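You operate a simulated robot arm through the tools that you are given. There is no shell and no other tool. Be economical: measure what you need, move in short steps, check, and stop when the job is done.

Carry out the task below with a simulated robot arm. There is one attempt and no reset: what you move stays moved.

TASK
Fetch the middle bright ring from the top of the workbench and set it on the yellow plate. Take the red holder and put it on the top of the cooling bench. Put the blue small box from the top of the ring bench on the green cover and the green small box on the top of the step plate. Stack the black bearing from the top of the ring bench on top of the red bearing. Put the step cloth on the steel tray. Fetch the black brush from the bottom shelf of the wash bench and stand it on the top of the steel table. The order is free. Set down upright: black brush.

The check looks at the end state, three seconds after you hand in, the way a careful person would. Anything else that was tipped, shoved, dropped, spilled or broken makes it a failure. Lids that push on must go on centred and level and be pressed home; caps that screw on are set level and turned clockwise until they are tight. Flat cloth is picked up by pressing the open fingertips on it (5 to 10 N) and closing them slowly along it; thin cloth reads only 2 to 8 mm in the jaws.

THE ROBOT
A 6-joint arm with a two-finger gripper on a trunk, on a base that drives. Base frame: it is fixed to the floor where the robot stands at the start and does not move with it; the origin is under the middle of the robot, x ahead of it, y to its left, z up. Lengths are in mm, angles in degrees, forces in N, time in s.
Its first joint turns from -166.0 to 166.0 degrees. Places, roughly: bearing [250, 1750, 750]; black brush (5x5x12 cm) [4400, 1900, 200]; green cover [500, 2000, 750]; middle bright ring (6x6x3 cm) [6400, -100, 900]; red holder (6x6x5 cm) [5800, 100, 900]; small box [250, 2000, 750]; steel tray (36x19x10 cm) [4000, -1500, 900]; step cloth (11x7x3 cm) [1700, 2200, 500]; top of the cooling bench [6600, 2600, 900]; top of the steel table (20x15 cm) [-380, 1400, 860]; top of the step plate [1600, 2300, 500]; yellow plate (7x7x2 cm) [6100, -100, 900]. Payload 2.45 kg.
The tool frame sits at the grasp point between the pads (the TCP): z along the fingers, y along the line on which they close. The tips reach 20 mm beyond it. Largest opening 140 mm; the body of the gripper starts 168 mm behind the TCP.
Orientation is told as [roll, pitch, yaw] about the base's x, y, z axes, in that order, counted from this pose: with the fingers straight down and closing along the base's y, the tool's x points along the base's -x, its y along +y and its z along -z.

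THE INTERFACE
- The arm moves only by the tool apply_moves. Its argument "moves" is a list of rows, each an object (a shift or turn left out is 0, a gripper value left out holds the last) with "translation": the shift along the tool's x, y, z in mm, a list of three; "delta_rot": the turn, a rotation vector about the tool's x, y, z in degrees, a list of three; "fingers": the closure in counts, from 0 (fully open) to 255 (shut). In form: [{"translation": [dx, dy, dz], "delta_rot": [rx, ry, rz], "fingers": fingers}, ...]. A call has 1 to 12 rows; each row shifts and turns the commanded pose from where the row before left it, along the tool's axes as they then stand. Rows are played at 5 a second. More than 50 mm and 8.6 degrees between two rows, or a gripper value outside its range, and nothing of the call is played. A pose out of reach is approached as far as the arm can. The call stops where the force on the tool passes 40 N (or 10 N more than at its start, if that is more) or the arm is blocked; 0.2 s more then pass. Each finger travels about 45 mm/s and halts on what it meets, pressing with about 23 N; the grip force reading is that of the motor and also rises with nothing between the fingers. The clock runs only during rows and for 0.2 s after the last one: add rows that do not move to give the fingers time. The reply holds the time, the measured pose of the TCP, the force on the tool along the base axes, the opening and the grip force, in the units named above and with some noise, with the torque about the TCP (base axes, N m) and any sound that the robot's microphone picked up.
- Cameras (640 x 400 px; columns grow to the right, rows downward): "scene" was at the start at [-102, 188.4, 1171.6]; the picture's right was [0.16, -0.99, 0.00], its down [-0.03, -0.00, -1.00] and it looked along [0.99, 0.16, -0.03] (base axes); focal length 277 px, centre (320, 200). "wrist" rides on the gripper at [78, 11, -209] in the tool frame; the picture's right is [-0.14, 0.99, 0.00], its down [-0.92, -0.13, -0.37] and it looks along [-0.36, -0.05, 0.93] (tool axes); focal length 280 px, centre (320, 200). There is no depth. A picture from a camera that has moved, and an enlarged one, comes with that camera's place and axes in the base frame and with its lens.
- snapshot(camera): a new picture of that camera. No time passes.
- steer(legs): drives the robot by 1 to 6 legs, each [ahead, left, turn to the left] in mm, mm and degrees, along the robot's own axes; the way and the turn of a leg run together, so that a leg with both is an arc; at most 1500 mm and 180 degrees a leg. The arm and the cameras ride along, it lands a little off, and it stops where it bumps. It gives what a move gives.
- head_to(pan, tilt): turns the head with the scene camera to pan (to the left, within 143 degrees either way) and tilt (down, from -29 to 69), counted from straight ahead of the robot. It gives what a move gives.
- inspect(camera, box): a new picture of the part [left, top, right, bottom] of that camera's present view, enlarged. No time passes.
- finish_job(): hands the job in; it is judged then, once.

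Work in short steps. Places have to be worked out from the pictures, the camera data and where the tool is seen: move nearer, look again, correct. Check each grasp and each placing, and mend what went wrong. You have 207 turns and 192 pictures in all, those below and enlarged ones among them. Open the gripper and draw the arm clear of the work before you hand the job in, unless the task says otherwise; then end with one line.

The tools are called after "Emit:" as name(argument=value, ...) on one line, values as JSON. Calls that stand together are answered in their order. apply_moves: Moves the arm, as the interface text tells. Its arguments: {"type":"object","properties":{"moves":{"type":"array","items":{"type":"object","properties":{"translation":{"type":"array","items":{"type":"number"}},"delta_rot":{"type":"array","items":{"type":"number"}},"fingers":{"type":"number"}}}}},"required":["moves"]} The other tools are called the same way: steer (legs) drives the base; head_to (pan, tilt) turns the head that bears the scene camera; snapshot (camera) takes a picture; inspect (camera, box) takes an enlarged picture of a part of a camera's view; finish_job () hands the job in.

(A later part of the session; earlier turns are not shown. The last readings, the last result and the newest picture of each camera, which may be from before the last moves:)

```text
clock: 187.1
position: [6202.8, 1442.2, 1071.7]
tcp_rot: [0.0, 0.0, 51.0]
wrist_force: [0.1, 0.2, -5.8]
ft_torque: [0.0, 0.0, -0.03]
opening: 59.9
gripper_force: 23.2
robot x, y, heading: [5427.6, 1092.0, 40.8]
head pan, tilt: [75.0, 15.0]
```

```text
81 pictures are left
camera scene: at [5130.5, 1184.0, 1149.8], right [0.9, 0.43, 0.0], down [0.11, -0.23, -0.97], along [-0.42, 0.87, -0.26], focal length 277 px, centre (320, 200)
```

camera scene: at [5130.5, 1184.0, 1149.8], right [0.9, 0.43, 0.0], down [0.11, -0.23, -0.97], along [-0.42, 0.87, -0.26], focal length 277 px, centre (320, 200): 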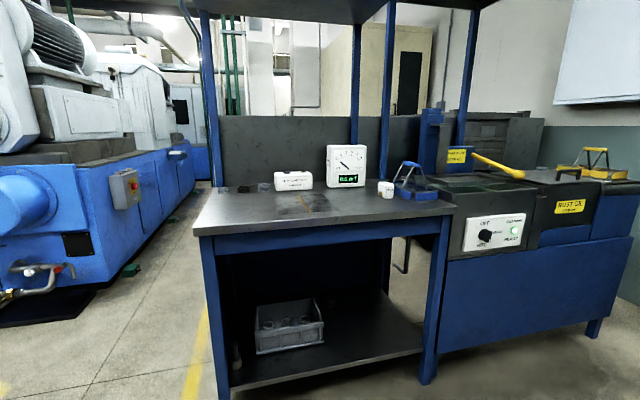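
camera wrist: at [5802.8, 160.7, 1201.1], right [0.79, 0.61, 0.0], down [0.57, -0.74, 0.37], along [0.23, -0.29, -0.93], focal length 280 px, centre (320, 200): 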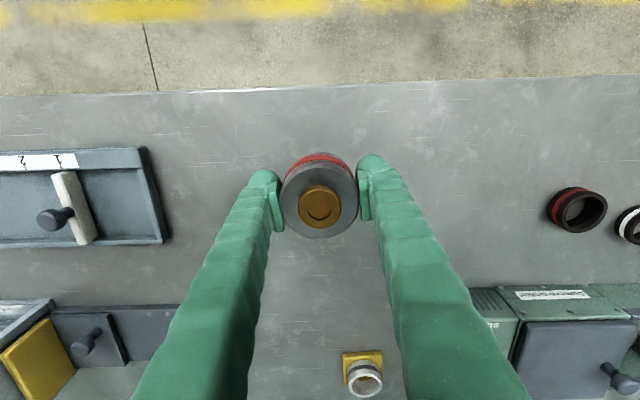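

The cooling bench is the small table left of the oven, top ≈(6590,2650). I turn a bit and drive to reach it.

Emit:
steer(legs=[[0, 0, 14], [1000, 190, 0]])

Emit:
head_to(pan=-10, tilt=20)

Emit:
snapshot(camera="scene")

Emit:
snapshot(camera="wrist")

```text
clock: 193.2
position: [6510.4, 2552.2, 1072.4]
tcp_rot: [0.0, 0.0, 65.4]
wrist_force: [-0.9, 0.4, -6.6]
ft_torque: [0.01, 0.02, 0.02]
opening: 59.7
gripper_force: 23.1
robot x, y, heading: [5848.2, 2022.9, 55.1]
head pan, tilt: [75.0, 15.0]
```

```text
clock: 194.8
position: [6510.5, 2551.7, 1072.9]
tcp_rot: [0.0, 0.1, 65.4]
wrist_force: [0.1, -0.8, -7.1]
ft_torque: [0.03, -0.03, -0.02]
opening: 59.7
gripper_force: 23.2
robot x, y, heading: [5847.9, 2020.4, 55.2]
head pan, tilt: [-10.0, 20.0]
```

```text
80 pictures are left
camera scene: at [5661.1, 2031.7, 1141.6], right [0.71, -0.7, 0.0], down [-0.24, -0.24, -0.94], along [0.66, 0.67, -0.34], focal length 277 px, centre (320, 200)
```

scene: 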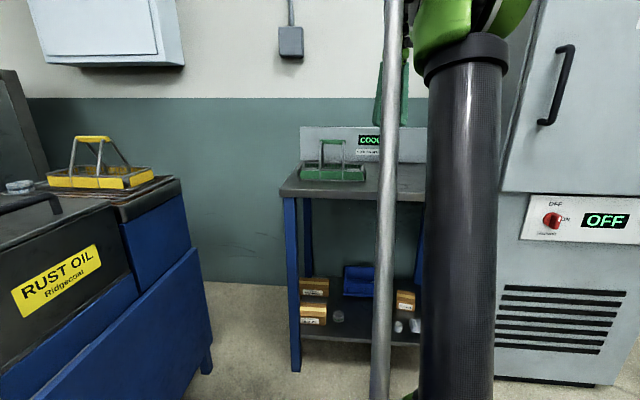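

```text
79 pictures are left
camera wrist: at [6468.4, 2485.5, 1280.6], right [-0.84, 0.54, 0.0], down [0.5, 0.78, 0.37], along [0.2, 0.31, -0.93], focal length 280 px, centre (320, 200)
```

wrist: 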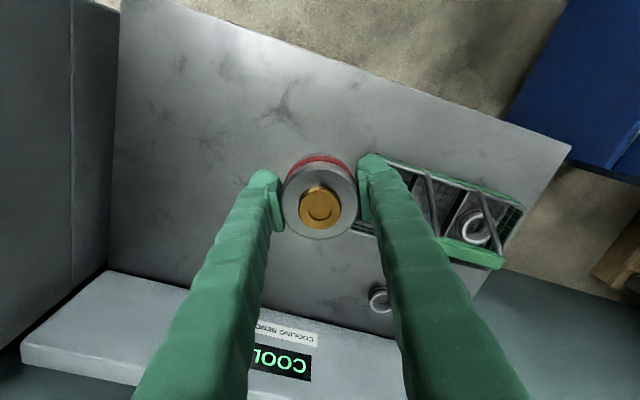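

The table has a green basket on its left; free space right of it. I shift 70 mm right and lower to ~945, then check.

Emit:
apply_moves(moves=[{"translation": [5, -35, 20]}, {"translation": [5, -35, 20]}, {"translation": [0, 0, 45]}, {"translation": [0, 0, 40]}])

Emit:
snapshot(camera="wrist")

Emit:
head_to(pan=-5, tilt=15)

Emit:
snapshot(camera="scene")

```text
clock: 195.8
position: [6568.6, 2513.3, 947.3]
tcp_rot: [-0.1, 0.0, 65.3]
wrist_force: [-0.7, -0.2, -6.3]
ft_torque: [0.01, -0.01, 0.0]
opening: 60.2
gripper_force: 22.8
robot x, y, heading: [5848.6, 2022.0, 55.0]
head pan, tilt: [-10.0, 20.0]
```

```text
78 pictures are left
camera wrist: at [6527.5, 2447.3, 1155.1], right [-0.84, 0.54, 0.0], down [0.5, 0.78, 0.37], along [0.2, 0.31, -0.93], focal length 280 px, centre (320, 200)
```

wrist: 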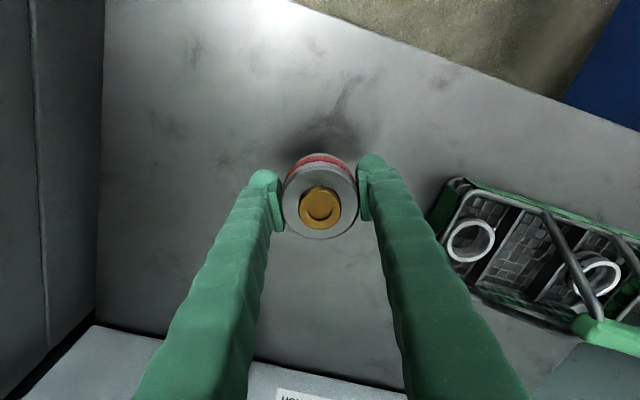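

```text
clock: 196.4
position: [6570.2, 2514.8, 946.9]
tcp_rot: [-0.1, 0.0, 65.4]
wrist_force: [-0.7, 0.6, -7.2]
ft_torque: [0.0, 0.0, 0.03]
opening: 59.9
gripper_force: 22.8
robot x, y, heading: [5847.0, 2024.3, 55.3]
head pan, tilt: [-5.0, 15.0]
```

```text
77 pictures are left
camera scene: at [5655.4, 2037.2, 1149.8], right [0.77, -0.64, 0.0], down [-0.17, -0.2, -0.97], along [0.62, 0.74, -0.26], focal length 277 px, centre (320, 200)
```

scene: 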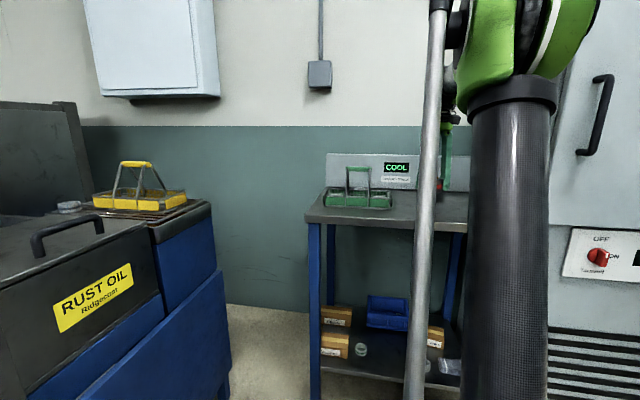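

Free all around. Lower slowly until contact.

Emit:
apply_moves(moves=[{"translation": [0, 0, 15]}, {"translation": [0, 0, 5]}, {"translation": [0, 0, 4]}, {"translation": [0, 0, 3]}, {"translation": [0, 0, 3]}, {"translation": [0, 0, 3]}, {"translation": [0, 0, 3]}, {"translation": [0, 0, 3]}])

```text
clock: 198.2
position: [6570.4, 2514.3, 909.3]
tcp_rot: [0.1, 0.0, 65.4]
wrist_force: [0.4, -0.3, -6.7]
ft_torque: [-0.01, 0.0, 0.02]
opening: 59.9
gripper_force: 23.1
robot x, y, heading: [5849.1, 2023.0, 55.3]
head pan, tilt: [-5.0, 15.0]
```

Emit:
apply_moves(moves=[{"translation": [0, 0, 3]}, {"translation": [0, 0, 3]}, {"translation": [0, 0, 3]}, {"translation": [0, 0, 3]}, {"translation": [0, 0, 3]}, {"translation": [0, 0, 3]}, {"translation": [0, 0, 3]}, {"translation": [0, 0, 3]}])

Emit:
snapshot(camera="wrist")

```text
clock: 200.0
position: [6570.1, 2514.7, 883.2]
tcp_rot: [0.0, 0.0, 65.4]
wrist_force: [0.1, 0.1, -5.9]
ft_torque: [0.0, -0.01, -0.01]
opening: 59.9
gripper_force: 22.8
robot x, y, heading: [5849.4, 2021.9, 55.2]
head pan, tilt: [-5.0, 15.0]
```

```text
76 pictures are left
camera wrist: at [6528.0, 2447.1, 1092.5], right [-0.84, 0.54, 0.0], down [0.5, 0.78, 0.37], along [0.2, 0.31, -0.93], focal length 280 px, centre (320, 200)
```

wrist: 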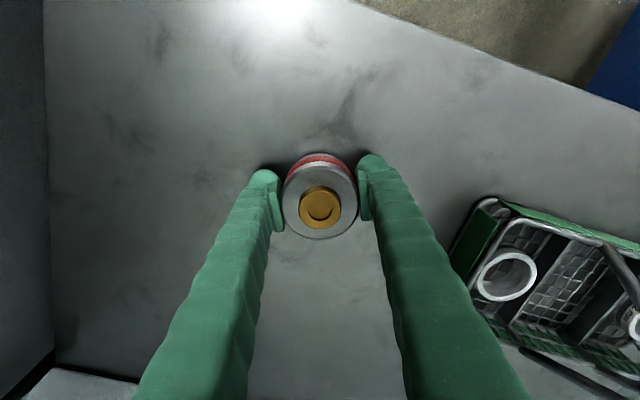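

Shadow shows it's close; continue.

Emit:
apply_moves(moves=[{"translation": [0, 0, 3]}, {"translation": [0, 0, 3]}, {"translation": [0, 0, 3]}, {"translation": [0, 0, 3]}, {"translation": [0, 0, 3]}, {"translation": [0, 0, 3]}])

```text
clock: 200.8
position: [6570.5, 2513.2, 880.1]
tcp_rot: [0.0, -0.1, 65.4]
wrist_force: [-4.1, -2.6, 12.5]
ft_torque: [0.07, 0.16, -0.11]
opening: 60.1
gripper_force: 22.9
robot x, y, heading: [5852.3, 2023.5, 55.2]
head pan, tilt: [-5.0, 15.0]
stopped in row 4: the force on the tool passed its limit at 48 N (the readings are from after the stop); the commanded pose is now the measured one
```

Contact at TCP 880. Release and rise.

Emit:
apply_moves(moves=[{"fingers": 100}, {}, {}, {"translation": [0, 0, -30]}, {"translation": [0, 0, -45]}, {"translation": [0, 0, -45]}, {"translation": [0, 0, -45]}, {"translation": [0, 0, -45]}])

Emit:
snapshot(camera="wrist")

```text
clock: 202.6
position: [6571.0, 2514.3, 1089.5]
tcp_rot: [0.0, 0.0, 65.4]
wrist_force: [-0.2, 0.8, 0.2]
ft_torque: [0.03, 0.01, -0.04]
opening: 85.2
gripper_force: 0.1
robot x, y, heading: [5848.5, 2024.0, 55.2]
head pan, tilt: [-5.0, 15.0]
```

```text
75 pictures are left
camera wrist: at [6527.1, 2447.4, 1297.0], right [-0.84, 0.54, 0.0], down [0.5, 0.78, 0.37], along [0.2, 0.31, -0.93], focal length 280 px, centre (320, 200)
```

wrist: 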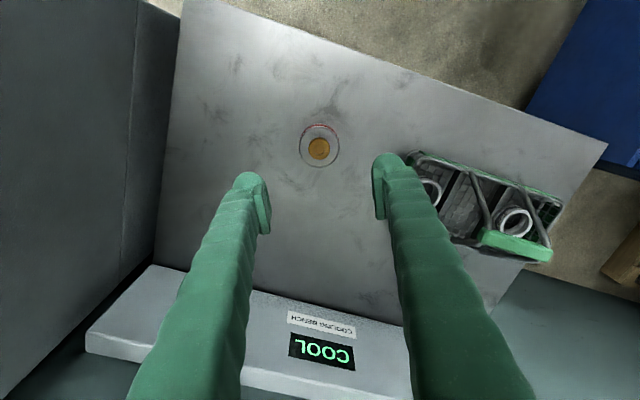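

Holder placed. Now go to the wash bench for the brush: back away to ≈(5050,1000), turn to face it and look.

Emit:
steer(legs=[[-1296, 71, 0], [0, 0, 65]])

Emit:
head_to(pan=15, tilt=25)

Emit:
snapshot(camera="scene")

```text
clock: 212.0
position: [4916.4, 1859.7, 1088.5]
tcp_rot: [0.0, 0.0, 129.8]
wrist_force: [-0.5, 0.1, -0.6]
ft_torque: [0.02, -0.05, -0.02]
opening: 85.1
gripper_force: 0.0
robot x, y, heading: [5047.4, 995.9, 119.8]
head pan, tilt: [-5.0, 15.0]
```

```text
clock: 212.8
position: [4917.0, 1858.8, 1087.4]
tcp_rot: [-0.1, -0.1, 129.7]
wrist_force: [0.3, 0.5, 0.9]
ft_torque: [0.0, 0.0, 0.0]
opening: 85.1
gripper_force: 0.0
robot x, y, heading: [5048.7, 994.6, 119.5]
head pan, tilt: [15.0, 25.0]
```

```text
74 pictures are left
camera scene: at [4924.0, 810.2, 1133.6], right [0.71, 0.7, 0.0], down [0.3, -0.3, -0.91], along [-0.64, 0.65, -0.42], focal length 277 px, centre (320, 200)
```

scene: 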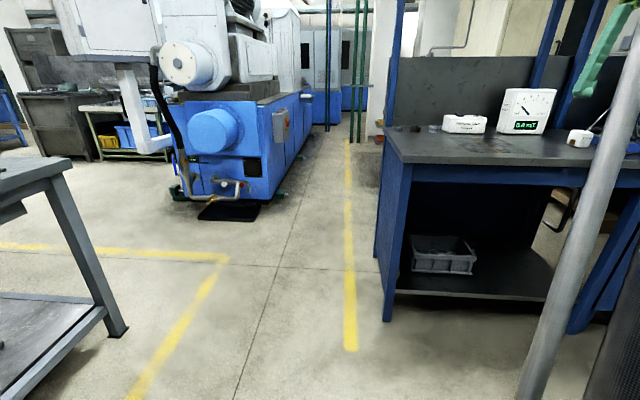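

Zoom on the bottom shelf.

Emit:
inspect(camera="scene", box=[370, 190, 570, 330])

```text
2.86 times, centred on (470, 260) of scene
camera zoom: at [4924.0, 810.2, 1133.6], right [0.71, 0.7, 0.0], down [0.3, -0.3, -0.91], along [-0.64, 0.65, -0.42], focal length 790 px, centre (-109, 29)
```

zoom: 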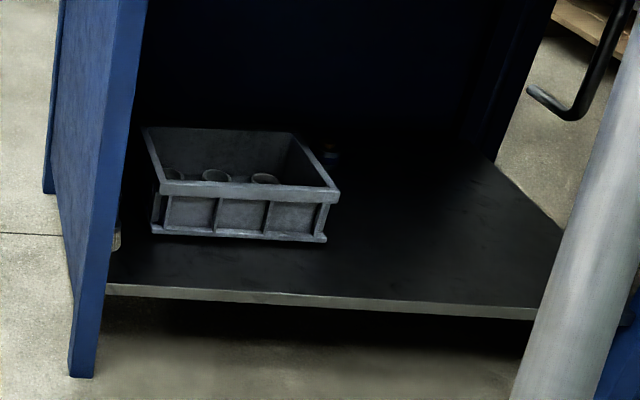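

The brush may be near the left panel. I slide left 300 to see the shelf frontally.

Emit:
steer(legs=[[100, 400, 0]])

Emit:
head_to(pan=0, tilt=30)

Emit:
inspect(camera="scene", box=[160, 80, 480, 280])

```text
clock: 215.4
position: [4517.6, 1748.2, 1088.7]
tcp_rot: [0.0, -0.1, 129.6]
wrist_force: [0.4, -0.3, 0.0]
ft_torque: [-0.01, 0.0, -0.01]
opening: 85.0
gripper_force: 0.0
robot x, y, heading: [4653.4, 881.4, 119.4]
head pan, tilt: [15.0, 25.0]
```

```text
clock: 216.2
position: [4518.0, 1745.5, 1089.1]
tcp_rot: [0.0, -0.1, 129.6]
wrist_force: [0.3, 0.7, 0.3]
ft_torque: [0.03, 0.01, -0.03]
opening: 85.1
gripper_force: 0.0
robot x, y, heading: [4644.6, 885.3, 119.5]
head pan, tilt: [0.0, 30.0]
```

```text
2.00 times, centred on (320, 180) of scene
camera zoom: at [4542.0, 711.5, 1125.6], right [0.87, 0.49, 0.0], down [0.25, -0.44, -0.87], along [-0.43, 0.75, -0.5], focal length 553 px, centre (320, 240)
```

zoom: 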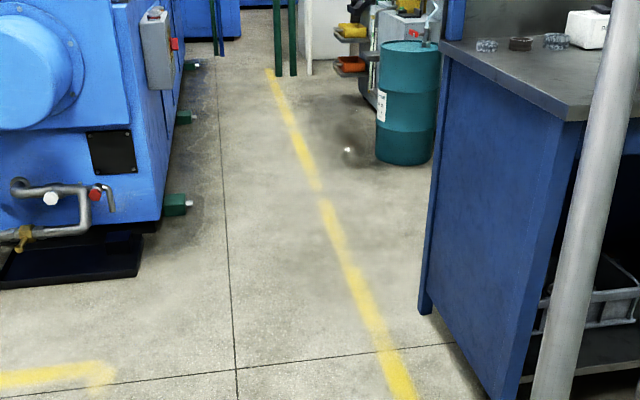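

The brush stands just inside the wash bench's left panel, near ≈(4435,1855). I'll grasp with a tool tilted ~50° forward under the table edge. First back up 100, tilt, and lower in front of the shelf.

Emit:
steer(legs=[[-100, 0, 0]])

Emit:
apply_moves(moves=[{"delta_rot": [0, -8.4, 0]}, {"delta_rot": [0, -8.4, 0]}, {"delta_rot": [0, -8.4, 0]}, {"delta_rot": [0, -8.4, 0]}, {"delta_rot": [0, -8.4, 0]}, {"delta_rot": [0, -8.4, 0]}])

Emit:
snapshot(camera="wrist")

```text
clock: 217.3
position: [4566.4, 1661.0, 1088.6]
tcp_rot: [-0.1, -0.1, 129.6]
wrist_force: [-0.2, -0.1, 1.0]
ft_torque: [0.0, 0.01, -0.02]
opening: 85.1
gripper_force: 0.1
robot x, y, heading: [4696.2, 798.5, 119.1]
head pan, tilt: [0.0, 30.0]
```

```text
clock: 218.7
position: [4566.7, 1660.1, 1088.2]
tcp_rot: [-0.1, -50.6, 129.7]
wrist_force: [-0.8, 0.1, 0.9]
ft_torque: [-0.02, -0.04, -0.01]
opening: 85.0
gripper_force: 0.1
robot x, y, heading: [4694.8, 794.6, 119.6]
head pan, tilt: [0.0, 30.0]
```

```text
71 pictures are left
camera wrist: at [4692.9, 1491.2, 1160.1], right [-0.82, -0.56, 0.11], down [-0.09, 0.31, 0.95], along [-0.57, 0.76, -0.31], focal length 280 px, centre (320, 200)
```

wrist: 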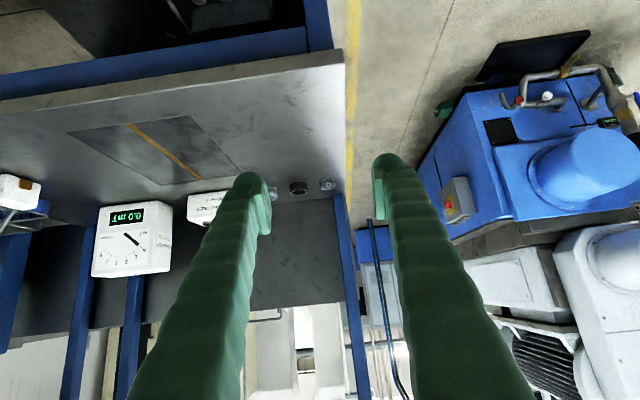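

Tilt works. Lower straight down ~390 mm in front of the bench.

Emit:
apply_moves(moves=[{"translation": [37.9, 0, 31.1]}, {"translation": [37.9, 0, 31.1]}, {"translation": [37.9, 0, 31.1]}, {"translation": [37.9, 0, 31.1]}, {"translation": [37.9, 0, 31.1]}, {"translation": [37.9, 0, 31.1]}, {"translation": [37.9, 0, 31.1]}, {"translation": [37.9, 0, 31.1]}, {"translation": [37.9, 0, 31.1]}, {"translation": [37.9, 0, 31.1]}])

Emit:
snapshot(camera="wrist")

```text
clock: 220.9
position: [4568.2, 1659.1, 598.6]
tcp_rot: [0.0, -50.4, 129.6]
wrist_force: [-0.6, 0.1, -0.7]
ft_torque: [0.02, -0.01, -0.02]
opening: 85.0
gripper_force: 0.0
robot x, y, heading: [4696.9, 798.4, 119.4]
head pan, tilt: [0.0, 30.0]
```

```text
70 pictures are left
camera wrist: at [4694.2, 1490.5, 669.9], right [-0.82, -0.56, 0.11], down [-0.09, 0.31, 0.94], along [-0.57, 0.76, -0.31], focal length 280 px, centre (320, 200)
```

wrist: 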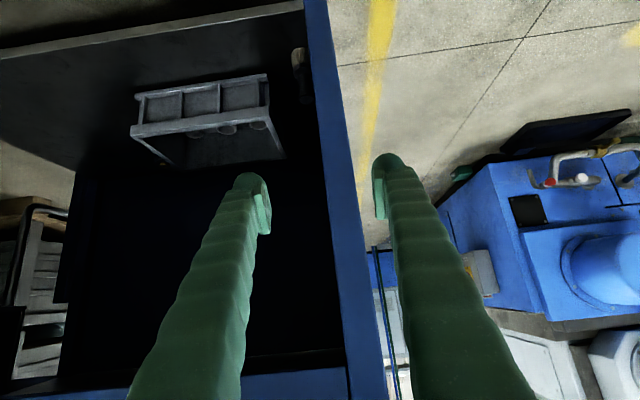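

Brush is visible between crate and panel. Zoom in.

Emit:
inspect(camera="wrist", box=[220, 20, 360, 120])

```text
4.00 times, centred on (290, 70) of wrist
camera zoom: at [4694.2, 1490.5, 669.9], right [-0.82, -0.56, 0.11], down [-0.09, 0.31, 0.94], along [-0.57, 0.76, -0.31], focal length 1122 px, centre (440, 720)
```

zoom: 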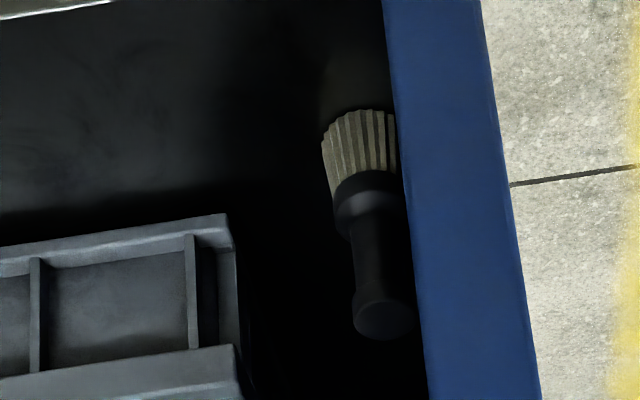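

Brush axis ≈(4397,1897), z≈165–280, upright (bristles down), 290 mm ahead of the TCP. I shift right and down to see its gap to the panel.

Emit:
apply_moves(moves=[{"translation": [30, -25, 25]}, {"translation": [30, -25, 25]}, {"translation": [30, -25, 25]}, {"translation": [30, -25, 25]}, {"translation": [30, -25, 25]}])

Emit:
inspect(camera="wrist", box=[260, 20, 420, 140])

```text
clock: 222.1
position: [4663.8, 1739.8, 402.0]
tcp_rot: [0.0, -50.5, 129.6]
wrist_force: [-0.1, 0.2, 0.0]
ft_torque: [0.0, -0.01, 0.0]
opening: 85.1
gripper_force: 0.1
robot x, y, heading: [4696.1, 795.7, 119.5]
head pan, tilt: [0.0, 30.0]
```

```text
3.33 times, centred on (340, 80) of wrist
camera zoom: at [4789.4, 1570.2, 474.0], right [-0.82, -0.56, 0.11], down [-0.09, 0.31, 0.94], along [-0.57, 0.76, -0.31], focal length 935 px, centre (253, 600)
```

zoom: 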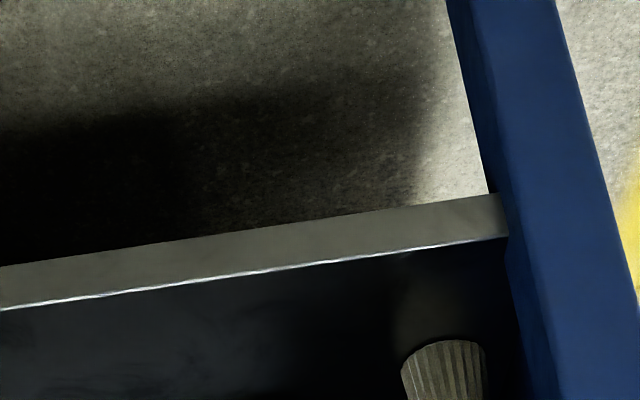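

Emit:
snapshot(camera="wrist")

```text
67 pictures are left
camera wrist: at [4789.4, 1570.2, 474.0], right [-0.82, -0.56, 0.11], down [-0.09, 0.31, 0.94], along [-0.57, 0.76, -0.31], focal length 280 px, centre (320, 200)
```

wrist: 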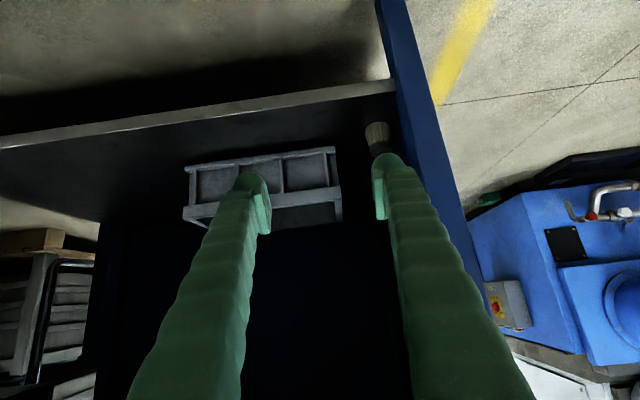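

The brush handle has only ~9 mm to the panel, so I'll grip front-to-back: tool nearly vertical, rotated 90°, leaning 30° away from the panel. First rotate in free space.

Emit:
apply_moves(moves=[{"delta_rot": [0, 8.4, 0]}, {"delta_rot": [0, 8.4, 0]}, {"delta_rot": [0, 8.4, 0]}, {"delta_rot": [0, 8.4, 0]}, {"delta_rot": [0, 8.4, 0]}, {"delta_rot": [0, 8.4, 0]}])

Emit:
apply_moves(moves=[{"delta_rot": [0, 0, -8.1]}, {"delta_rot": [0, 0, -8.1]}, {"delta_rot": [0, 0, -8.1]}, {"delta_rot": [0, 0, -8.1]}, {"delta_rot": [0, 0, -8.1]}, {"delta_rot": [0, 0, -8.1]}, {"delta_rot": [0, 0, -8.1]}, {"delta_rot": [0, 0, -8.1]}, {"delta_rot": [0, 0, -8.1]}, {"delta_rot": [0, 0, -8.1]}, {"delta_rot": [0, 0, -8.1]}])

Emit:
apply_moves(moves=[{"delta_rot": [0, -7.5, 0]}, {"delta_rot": [0, -7.5, 0]}, {"delta_rot": [0, -7.5, 0]}, {"delta_rot": [0, -7.5, 0]}, {}])

Emit:
snapshot(camera="wrist")

Emit:
snapshot(camera="scene")

```text
clock: 223.5
position: [4663.1, 1739.9, 402.7]
tcp_rot: [-0.1, 0.0, 129.6]
wrist_force: [0.6, -0.3, 0.0]
ft_torque: [0.02, 0.02, -0.03]
opening: 85.1
gripper_force: 0.0
robot x, y, heading: [4698.3, 797.2, 119.4]
head pan, tilt: [0.0, 30.0]
```

```text
clock: 225.9
position: [4663.8, 1740.9, 403.3]
tcp_rot: [-0.1, 0.0, -141.2]
wrist_force: [1.4, -1.2, -0.2]
ft_torque: [0.01, 0.01, -0.02]
opening: 84.9
gripper_force: 0.1
robot x, y, heading: [4696.9, 798.3, 119.4]
head pan, tilt: [0.0, 30.0]
```

```text
clock: 227.1
position: [4662.3, 1741.9, 403.6]
tcp_rot: [-0.2, -30.1, -141.2]
wrist_force: [-0.4, 0.4, 0.2]
ft_torque: [-0.02, 0.01, 0.05]
opening: 84.9
gripper_force: 0.0
robot x, y, heading: [4695.4, 801.5, 119.4]
head pan, tilt: [0.0, 30.0]
```

```text
66 pictures are left
camera wrist: at [4804.5, 1839.7, 543.7], right [0.53, -0.85, 0.07], down [-0.56, -0.28, 0.78], along [-0.64, -0.45, -0.62], focal length 280 px, centre (320, 200)
```

wrist: 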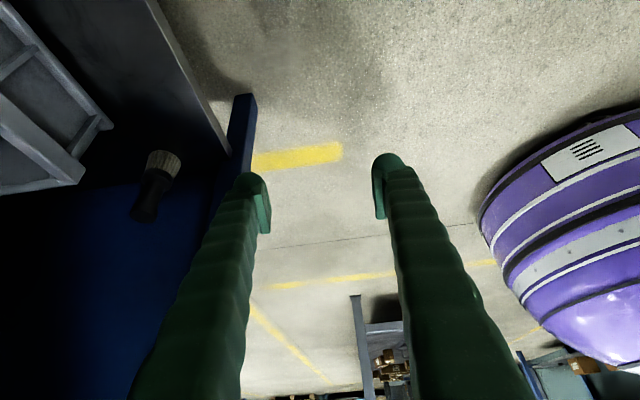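

```text
65 pictures are left
camera scene: at [4591.0, 624.8, 1125.6], right [0.87, 0.49, 0.0], down [0.25, -0.44, -0.87], along [-0.43, 0.75, -0.5], focal length 277 px, centre (320, 200)
```

scene: 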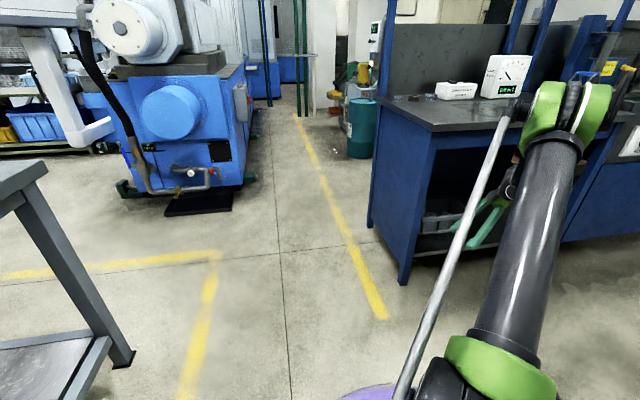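

Excellent side view of the brush. Zoom.

Emit:
inspect(camera="wrist", box=[80, 80, 280, 240])

```text
2.50 times, centred on (180, 160) of wrist
camera zoom: at [4804.5, 1839.7, 543.7], right [0.53, -0.85, 0.07], down [-0.56, -0.28, 0.78], along [-0.64, -0.45, -0.62], focal length 701 px, centre (670, 300)
```

zoom: 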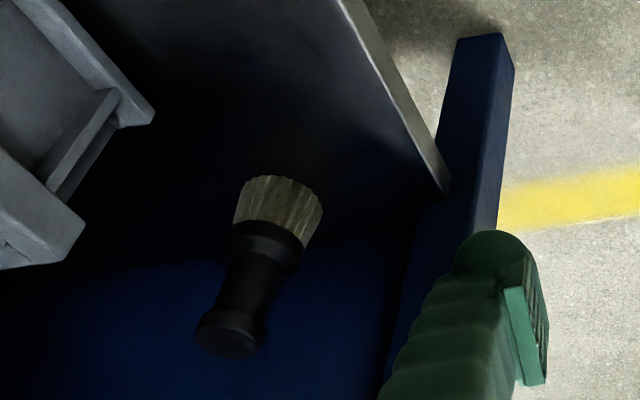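

Brush axis ≈(4417,1869), z≈190–305. To keep the wrist under the table apron I lean the tool to 45°, then drive 150 ahead and check.

Emit:
apply_moves(moves=[{"delta_rot": [0, -7.5, 0]}, {"delta_rot": [0, -7.5, 0]}, {"fingers": 60}, {}])

Emit:
steer(legs=[[130, 0, 0]])

Emit:
snapshot(camera="wrist")

Emit:
snapshot(camera="scene")

```text
clock: 228.1
position: [4661.2, 1741.1, 402.5]
tcp_rot: [-0.7, -37.0, -141.2]
wrist_force: [-0.4, -0.1, -0.4]
ft_torque: [0.02, -0.02, 0.02]
opening: 107.2
gripper_force: 0.1
out of reach, approached as far as the arm can: row 2
robot x, y, heading: [4695.3, 798.2, 119.5]
head pan, tilt: [0.0, 30.0]
```

```text
clock: 229.4
position: [4597.6, 1854.4, 402.2]
tcp_rot: [-0.6, -37.0, -141.2]
wrist_force: [0.4, -0.4, 0.6]
ft_torque: [-0.02, -0.01, -0.02]
opening: 107.0
gripper_force: 0.1
robot x, y, heading: [4636.5, 907.4, 119.5]
head pan, tilt: [0.0, 30.0]
```

```text
63 pictures are left
camera wrist: at [4752.5, 1961.8, 521.5], right [0.53, -0.84, 0.07], down [-0.48, -0.22, 0.85], along [-0.7, -0.49, -0.52], focal length 280 px, centre (320, 200)
```

wrist: 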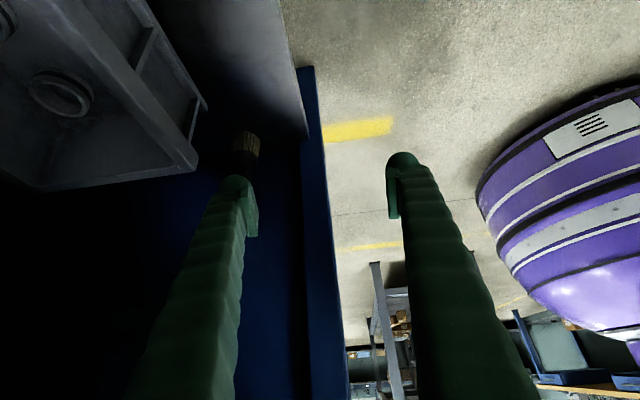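

```text
62 pictures are left
camera scene: at [4527.3, 738.1, 1125.6], right [0.87, 0.49, 0.0], down [0.25, -0.44, -0.87], along [-0.43, 0.75, -0.5], focal length 277 px, centre (320, 200)
```

scene: 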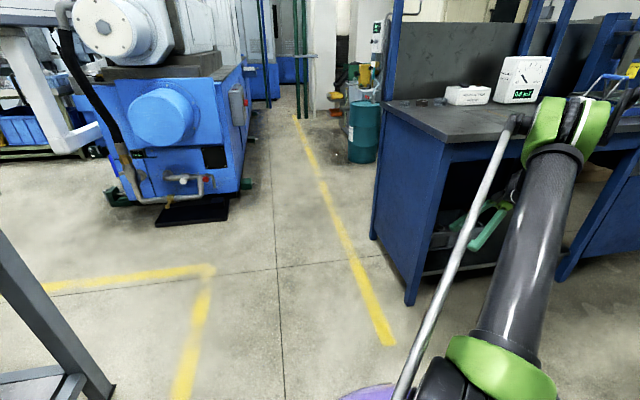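

Zoom on the arm near the table edge to judge clearance.

Emit:
inspect(camera="scene", box=[380, 60, 620, 300])

```text
1.67 times, centred on (500, 180) of scene
camera zoom: at [4527.3, 738.1, 1125.6], right [0.87, 0.49, 0.0], down [0.25, -0.44, -0.87], along [-0.43, 0.75, -0.5], focal length 461 px, centre (20, 233)
```

zoom: 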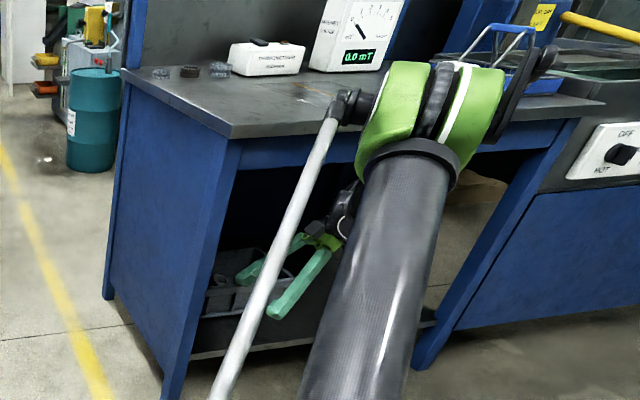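

The arm is near-straight; a station further right gives better reach and clearance. I slide the base right 270 mm, then move the hand left in front of the brush.

Emit:
steer(legs=[[0, -270, 0]])

Emit:
apply_moves(moves=[{}])

```text
clock: 231.3
position: [4832.4, 1987.0, 403.3]
tcp_rot: [-0.7, -36.9, -141.2]
wrist_force: [-0.4, -0.2, -0.5]
ft_torque: [0.02, 0.01, -0.03]
opening: 107.1
gripper_force: 0.0
robot x, y, heading: [4867.1, 1040.9, 119.3]
head pan, tilt: [0.0, 30.0]
```

```text
clock: 231.7
position: [4832.7, 1987.0, 402.8]
tcp_rot: [-0.6, -37.0, -141.2]
wrist_force: [0.0, 0.0, 0.6]
ft_torque: [0.04, -0.04, 0.0]
opening: 107.2
gripper_force: 0.0
robot x, y, heading: [4869.5, 1042.8, 119.5]
head pan, tilt: [0.0, 30.0]
```

Move the hand left ~388 mm, staying in front of the shelf, then look.

Emit:
apply_moves(moves=[{"translation": [-38.7, 0, 29.2]}, {"translation": [-38.7, 0, 29.2]}, {"translation": [-38.7, 0, 29.2]}, {"translation": [-38.7, 0, 29.2]}, {"translation": [-38.7, 0, 29.2]}, {"translation": [-38.7, 0, 29.2]}, {"translation": [-38.7, 0, 29.2]}, {"translation": [-30, 0, 22.6]}])

Emit:
snapshot(camera="wrist")

Emit:
inspect(camera="scene", box=[160, 60, 480, 320])

```text
clock: 233.5
position: [4538.8, 1752.0, 402.2]
tcp_rot: [-0.6, -37.0, -141.2]
wrist_force: [0.1, 0.3, 0.0]
ft_torque: [-0.03, 0.03, -0.03]
opening: 107.4
gripper_force: 0.0
robot x, y, heading: [4866.5, 1045.9, 119.1]
head pan, tilt: [0.0, 30.0]
```

```text
60 pictures are left
camera wrist: at [4693.5, 1860.6, 520.9], right [0.53, -0.84, 0.07], down [-0.48, -0.22, 0.85], along [-0.7, -0.49, -0.52], focal length 280 px, centre (320, 200)
```

wrist: 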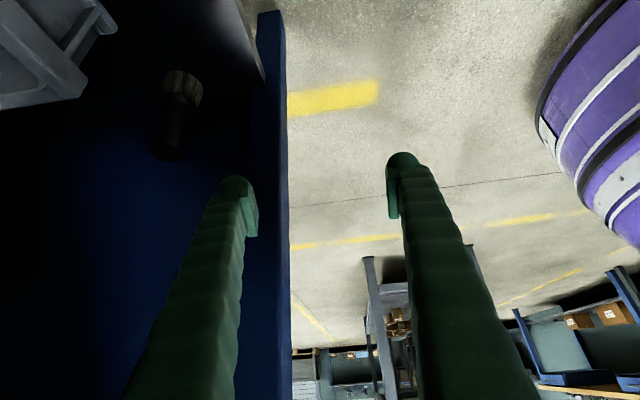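

```text
1.54 times, centred on (320, 190) of scene
camera zoom: at [4763.3, 871.3, 1125.6], right [0.87, 0.49, 0.0], down [0.25, -0.44, -0.87], along [-0.43, 0.75, -0.5], focal length 426 px, centre (320, 215)
```

zoom: 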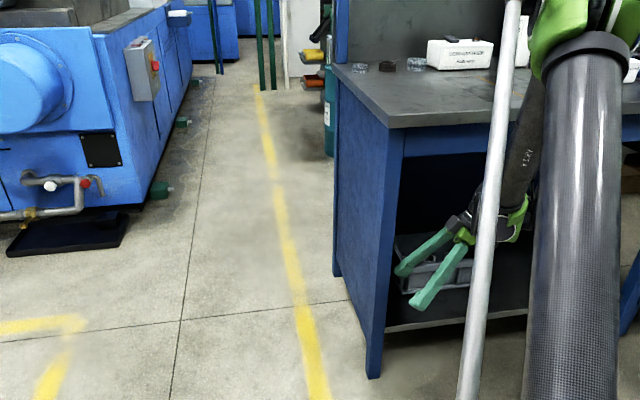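

Brush axis refined to ≈(4421,1866), top z≈302. I lower to z≈340, then move inward over it.

Emit:
apply_moves(moves=[{"translation": [13.5, 0, 28.5]}, {"translation": [13.5, 0, 28.5]}, {"translation": [0, -45, 0]}, {"translation": [0, -45, 0]}])

Emit:
inspect(camera="scene", box=[260, 60, 480, 300])

Emit:
snapshot(camera="wrist")

```text
clock: 234.5
position: [4470.7, 1815.3, 340.7]
tcp_rot: [-0.6, -37.0, -141.2]
wrist_force: [0.1, 0.4, 0.1]
ft_torque: [-0.01, 0.03, 0.01]
opening: 106.9
gripper_force: 0.0
robot x, y, heading: [4869.1, 1048.3, 119.3]
head pan, tilt: [0.0, 30.0]
```

```text
1.67 times, centred on (370, 180) of scene
camera zoom: at [4763.3, 871.1, 1125.6], right [0.87, 0.49, 0.0], down [0.25, -0.44, -0.87], along [-0.43, 0.75, -0.5], focal length 461 px, centre (237, 233)
```

zoom: 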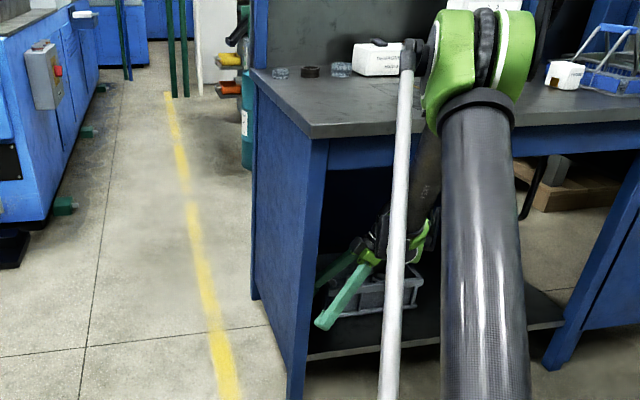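

```text
57 pictures are left
camera wrist: at [4626.5, 1924.0, 460.3], right [0.53, -0.84, 0.07], down [-0.48, -0.22, 0.85], along [-0.7, -0.49, -0.52], focal length 280 px, centre (320, 200)
```

wrist: 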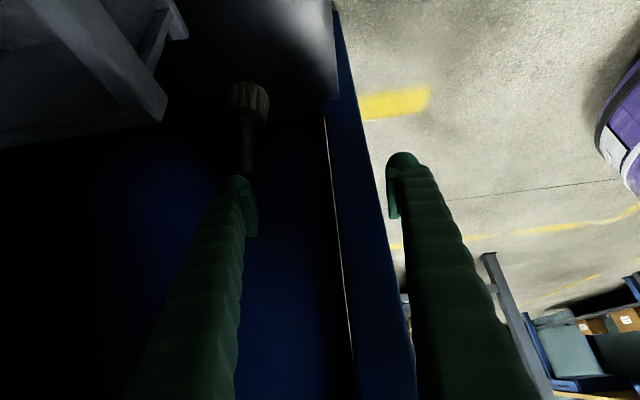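

Continue inward carefully.

Emit:
apply_moves(moves=[{"translation": [0, -25, 0]}, {"translation": [0, -25, 0]}])

Emit:
inspect(camera="wrist", box=[180, 50, 440, 260])

```text
clock: 235.1
position: [4439.9, 1854.2, 341.4]
tcp_rot: [-0.6, -36.9, -141.2]
wrist_force: [-0.1, 0.4, -0.5]
ft_torque: [0.02, -0.01, -0.02]
opening: 107.3
gripper_force: 0.0
robot x, y, heading: [4865.4, 1043.8, 119.6]
head pan, tilt: [0.0, 30.0]
```

```text
1.90 times, centred on (310, 155) of wrist
camera zoom: at [4595.0, 1962.4, 460.8], right [0.53, -0.84, 0.07], down [-0.48, -0.22, 0.85], along [-0.7, -0.49, -0.52], focal length 534 px, centre (339, 286)
```

zoom: 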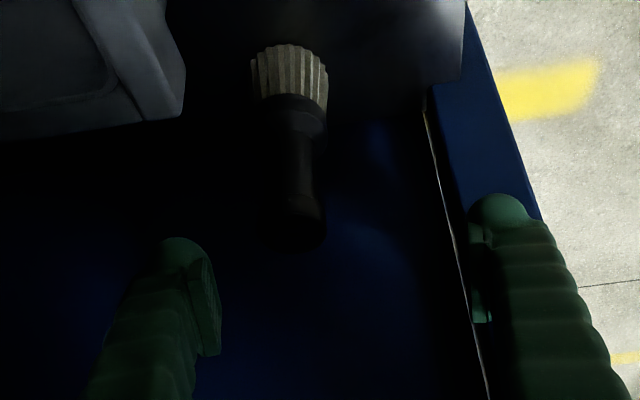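

Handle is between the fingers; 15 mm more inward, then descend 62 mm.

Emit:
apply_moves(moves=[{"translation": [0, -14.5, 0]}, {"translation": [15, 0, 20]}, {"translation": [15, 0, 20]}, {"translation": [7.2, 0, 9.5]}])

Emit:
inspect(camera="wrist", box=[180, 50, 440, 260])

```text
clock: 236.1
position: [4430.9, 1865.9, 280.4]
tcp_rot: [-0.5, -37.0, -141.2]
wrist_force: [-0.2, 0.7, -0.3]
ft_torque: [0.01, 0.02, -0.02]
opening: 107.3
gripper_force: 0.1
robot x, y, heading: [4867.5, 1044.8, 119.7]
head pan, tilt: [0.0, 30.0]
```

```text
1.90 times, centred on (310, 155) of wrist
camera zoom: at [4585.7, 1973.8, 398.8], right [0.53, -0.84, 0.07], down [-0.48, -0.22, 0.85], along [-0.7, -0.49, -0.52], focal length 534 px, centre (339, 286)
```

zoom: 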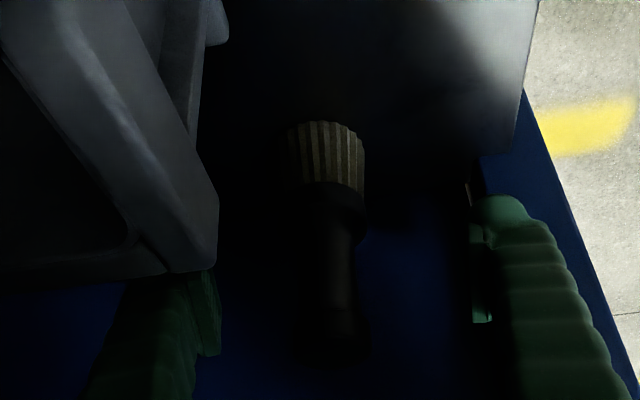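

The handle is between the pads. Close.

Emit:
apply_moves(moves=[{"fingers": 140}, {}, {"fingers": 255}, {}, {}, {}, {}, {}])

Emit:
inspect(camera="wrist", box=[180, 50, 440, 260])

```text
clock: 237.9
position: [4430.6, 1865.1, 279.9]
tcp_rot: [-0.5, -37.1, -141.2]
wrist_force: [0.1, -0.2, -0.6]
ft_torque: [-0.01, -0.01, -0.02]
opening: 26.3
gripper_force: 23.2
robot x, y, heading: [4867.4, 1043.4, 119.2]
head pan, tilt: [0.0, 30.0]
```

```text
1.90 times, centred on (310, 155) of wrist
camera zoom: at [4585.7, 1973.8, 399.0], right [0.53, -0.84, 0.07], down [-0.48, -0.22, 0.85], along [-0.7, -0.49, -0.52], focal length 534 px, centre (339, 286)
```

zoom: 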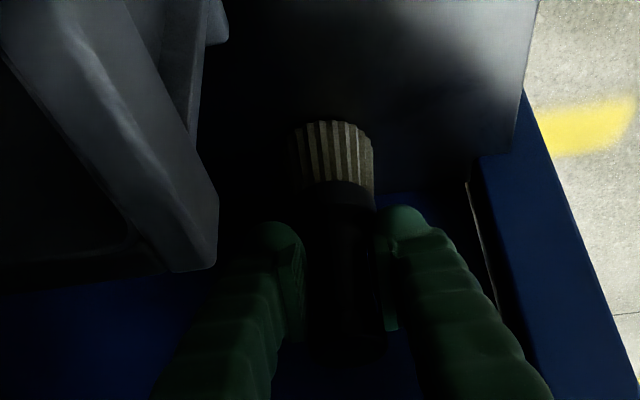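

Gripped (26 mm). Lift 30 mm and withdraw straight out.

Emit:
apply_moves(moves=[{"translation": [-9, 0, -12]}, {"translation": [-9, 0, -12]}, {"translation": [0, 35, 0]}, {"translation": [0, 45, 0]}, {"translation": [0, 45, 0]}, {"translation": [0, 45, 0]}, {"translation": [0, 45, 0]}])

Emit:
snapshot(camera="wrist")

Emit:
inspect(camera="scene", box=[200, 100, 480, 320])

```text
clock: 239.5
position: [4565.7, 1697.1, 308.5]
tcp_rot: [-0.7, -37.0, -141.1]
wrist_force: [0.1, -0.9, -0.5]
ft_torque: [0.01, -0.02, -0.04]
opening: 26.6
gripper_force: 22.4
robot x, y, heading: [4868.8, 1044.8, 119.7]
head pan, tilt: [0.0, 30.0]
```

```text
53 pictures are left
camera wrist: at [4719.5, 1805.2, 427.2], right [0.53, -0.84, 0.07], down [-0.48, -0.23, 0.85], along [-0.7, -0.49, -0.52], focal length 280 px, centre (320, 200)
```

wrist: 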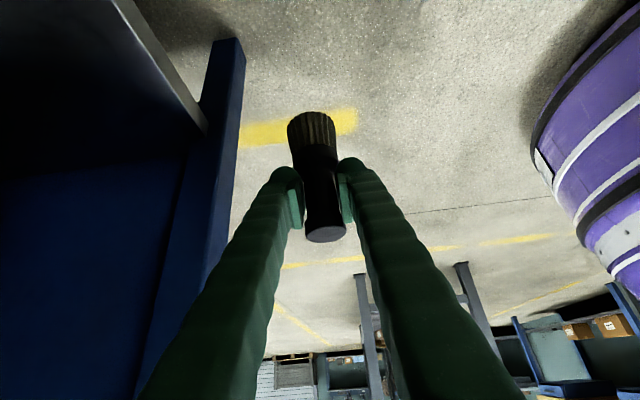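

```text
1.82 times, centred on (340, 210) of scene
camera zoom: at [4763.3, 871.1, 1125.6], right [0.87, 0.49, 0.0], down [0.25, -0.44, -0.87], along [-0.43, 0.75, -0.5], focal length 503 px, centre (284, 182)
```

zoom: 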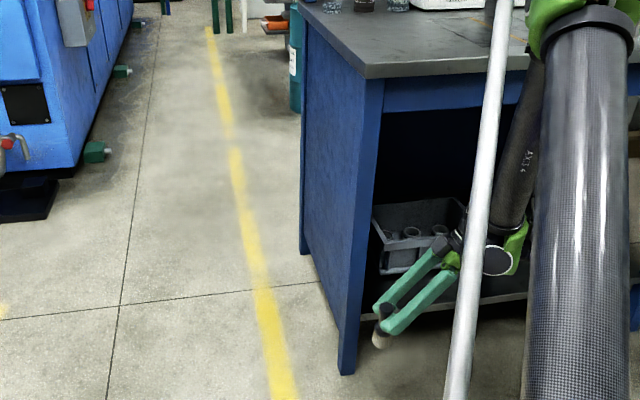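

Brush free. Back the base 350 mm, then raise the hand to travel height.

Emit:
steer(legs=[[-350, 0, 0]])

Emit:
apply_moves(moves=[{"translation": [-28.9, 0, -38.3]}, {"translation": [-28.9, 0, -38.3]}, {"translation": [-28.9, 0, -38.3]}, {"translation": [-28.9, 0, -38.3]}, {"translation": [-28.9, 0, -38.3]}, {"translation": [-28.9, 0, -38.3]}, {"translation": [-28.9, 0, -38.3]}, {"translation": [-28.9, 0, -38.3]}, {"translation": [-28.9, 0, -38.3]}, {"translation": [-28.9, 0, -38.3]}, {"translation": [-28.9, 0, -38.3]}, {"translation": [-28.9, 0, -38.3]}])

Emit:
apply_moves(moves=[{"translation": [-28.9, 0, -38.3]}, {"translation": [-28.9, 0, -38.3]}, {"translation": [-28.9, 0, -38.3]}, {"translation": [-28.9, 0, -38.3]}])

Emit:
snapshot(camera="scene")

```text
clock: 241.8
position: [4733.7, 1395.3, 309.0]
tcp_rot: [-0.7, -37.0, -141.1]
wrist_force: [-0.6, -0.7, -0.9]
ft_torque: [-0.01, -0.04, 0.0]
opening: 26.4
gripper_force: 23.4
robot x, y, heading: [5042.3, 743.1, 119.5]
head pan, tilt: [0.0, 30.0]
```

```text
clock: 244.3
position: [4736.1, 1391.1, 885.3]
tcp_rot: [-0.6, -36.9, -141.1]
wrist_force: [-1.1, 0.1, -0.5]
ft_torque: [-0.02, -0.01, 0.03]
opening: 26.3
gripper_force: 23.3
robot x, y, heading: [5038.5, 741.8, 119.9]
head pan, tilt: [0.0, 30.0]
```

```text
clock: 245.3
position: [4739.3, 1388.8, 1077.4]
tcp_rot: [-0.5, -37.0, -141.0]
wrist_force: [0.7, 0.8, -1.1]
ft_torque: [0.0, 0.0, 0.02]
opening: 26.6
gripper_force: 23.3
robot x, y, heading: [5037.1, 740.2, 119.3]
head pan, tilt: [0.0, 30.0]
```

```text
51 pictures are left
camera scene: at [4934.5, 569.1, 1125.6], right [0.87, 0.49, 0.0], down [0.25, -0.44, -0.87], along [-0.43, 0.75, -0.5], focal length 277 px, centre (320, 200)
```

scene: 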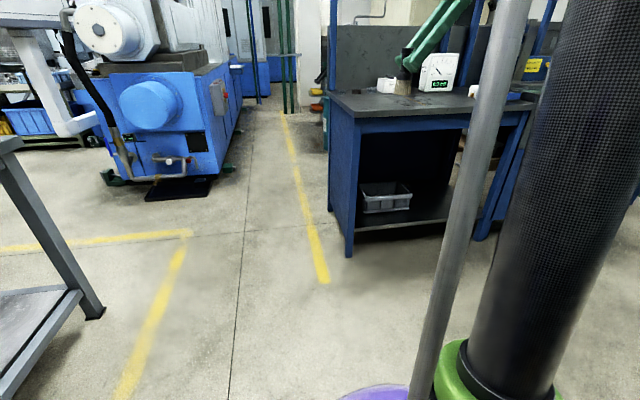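

Now travel to the steel table: turn so the arm leads along the corridor and retrace the route.

Emit:
steer(legs=[[0, 0, 85], [917, -975, 0]])

Emit:
head_to(pan=0, tilt=15)

Emit:
snapshot(camera="scene")

```text
clock: 255.7
position: [3122.2, 984.0, 1077.4]
tcp_rot: [-0.6, -37.0, -55.4]
wrist_force: [-0.7, -0.5, 0.0]
ft_torque: [0.0, -0.01, -0.03]
opening: 26.1
gripper_force: 22.6
robot x, y, heading: [3793.4, 1235.6, -154.7]
head pan, tilt: [0.0, 30.0]
```

```text
clock: 256.5
position: [3122.3, 982.9, 1076.4]
tcp_rot: [-0.6, -37.0, -55.4]
wrist_force: [0.3, -0.9, -0.6]
ft_torque: [-0.01, 0.01, 0.03]
opening: 26.4
gripper_force: 23.6
robot x, y, heading: [3786.8, 1235.8, -154.7]
head pan, tilt: [0.0, 15.0]
```

```text
50 pictures are left
camera scene: at [3949.3, 1116.3, 1149.7], right [-0.43, 0.9, 0.0], down [0.23, 0.11, -0.97], along [-0.87, -0.41, -0.26], focal length 277 px, centre (320, 200)
```

scene: 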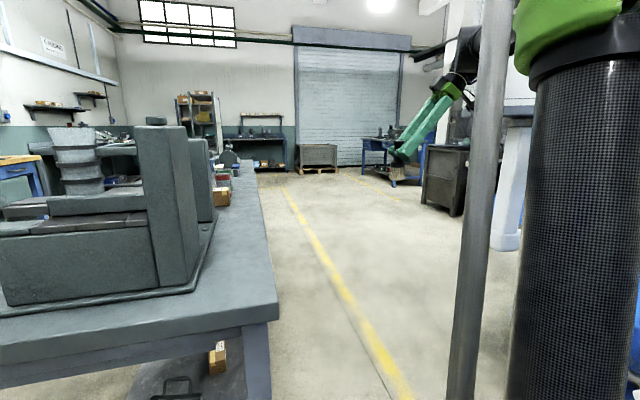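

Corridor is clear. Continue along the route to ≈(620,330) and turn toward the steel table.

Emit:
steer(legs=[[460, -166, 0], [978, -37, 0], [1431, -210, 0]])

Emit:
steer(legs=[[390, -128, 0], [0, 0, -80]])

Emit:
head_to(pan=10, tilt=25)

Emit:
snapshot(camera="scene")

```text
clock: 270.8
position: [345.3, 158.7, 1076.4]
tcp_rot: [-0.6, -37.0, -56.0]
wrist_force: [0.7, 0.8, -0.4]
ft_torque: [0.02, -0.01, 0.0]
opening: 26.1
gripper_force: 23.0
robot x, y, heading: [1014.4, 403.4, -155.4]
head pan, tilt: [0.0, 15.0]
```

```text
clock: 276.8
position: [256.3, 979.7, 1077.2]
tcp_rot: [-0.5, -37.0, -136.4]
wrist_force: [-0.4, -0.3, -1.0]
ft_torque: [0.02, 0.0, 0.07]
opening: 26.1
gripper_force: 23.1
robot x, y, heading: [607.5, 355.0, 124.1]
head pan, tilt: [0.0, 15.0]
```

```text
clock: 277.6
position: [255.9, 978.9, 1078.1]
tcp_rot: [-0.6, -37.1, -136.4]
wrist_force: [-0.3, 0.1, 0.3]
ft_torque: [0.01, -0.04, 0.04]
opening: 26.4
gripper_force: 22.5
robot x, y, heading: [607.2, 360.4, 124.0]
head pan, tilt: [10.0, 25.0]
```

```text
49 pictures are left
camera scene: at [504.6, 168.4, 1133.6], right [0.72, 0.7, 0.0], down [0.29, -0.3, -0.91], along [-0.63, 0.65, -0.42], focal length 277 px, centre (320, 200)
```

scene: 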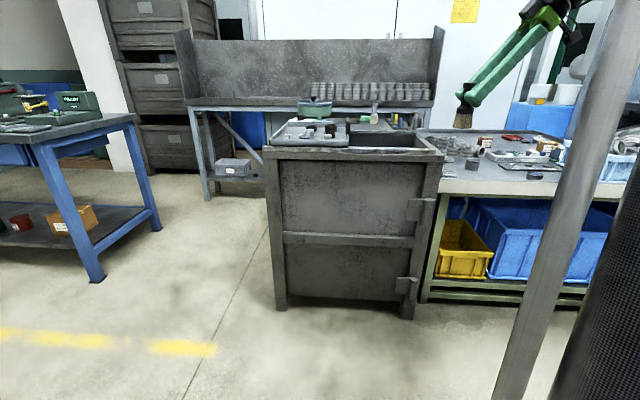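

Zoom on the steel table top.

Emit:
inspect(camera="scene", box=[250, 80, 460, 180])

```text
3.05 times, centred on (355, 130) of scene
camera zoom: at [504.6, 168.4, 1133.6], right [0.72, 0.7, 0.0], down [0.29, -0.3, -0.91], along [-0.63, 0.65, -0.42], focal length 843 px, centre (213, 413)
```

zoom: 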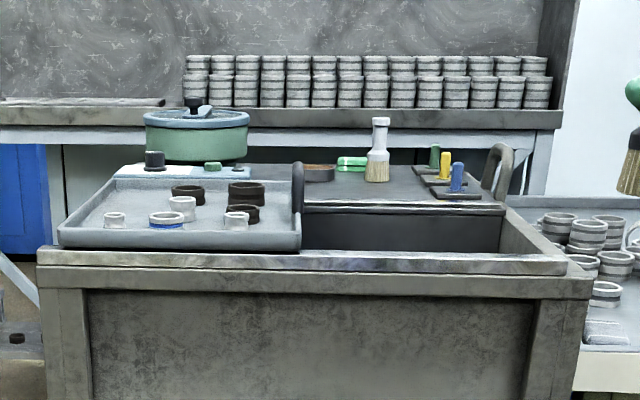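

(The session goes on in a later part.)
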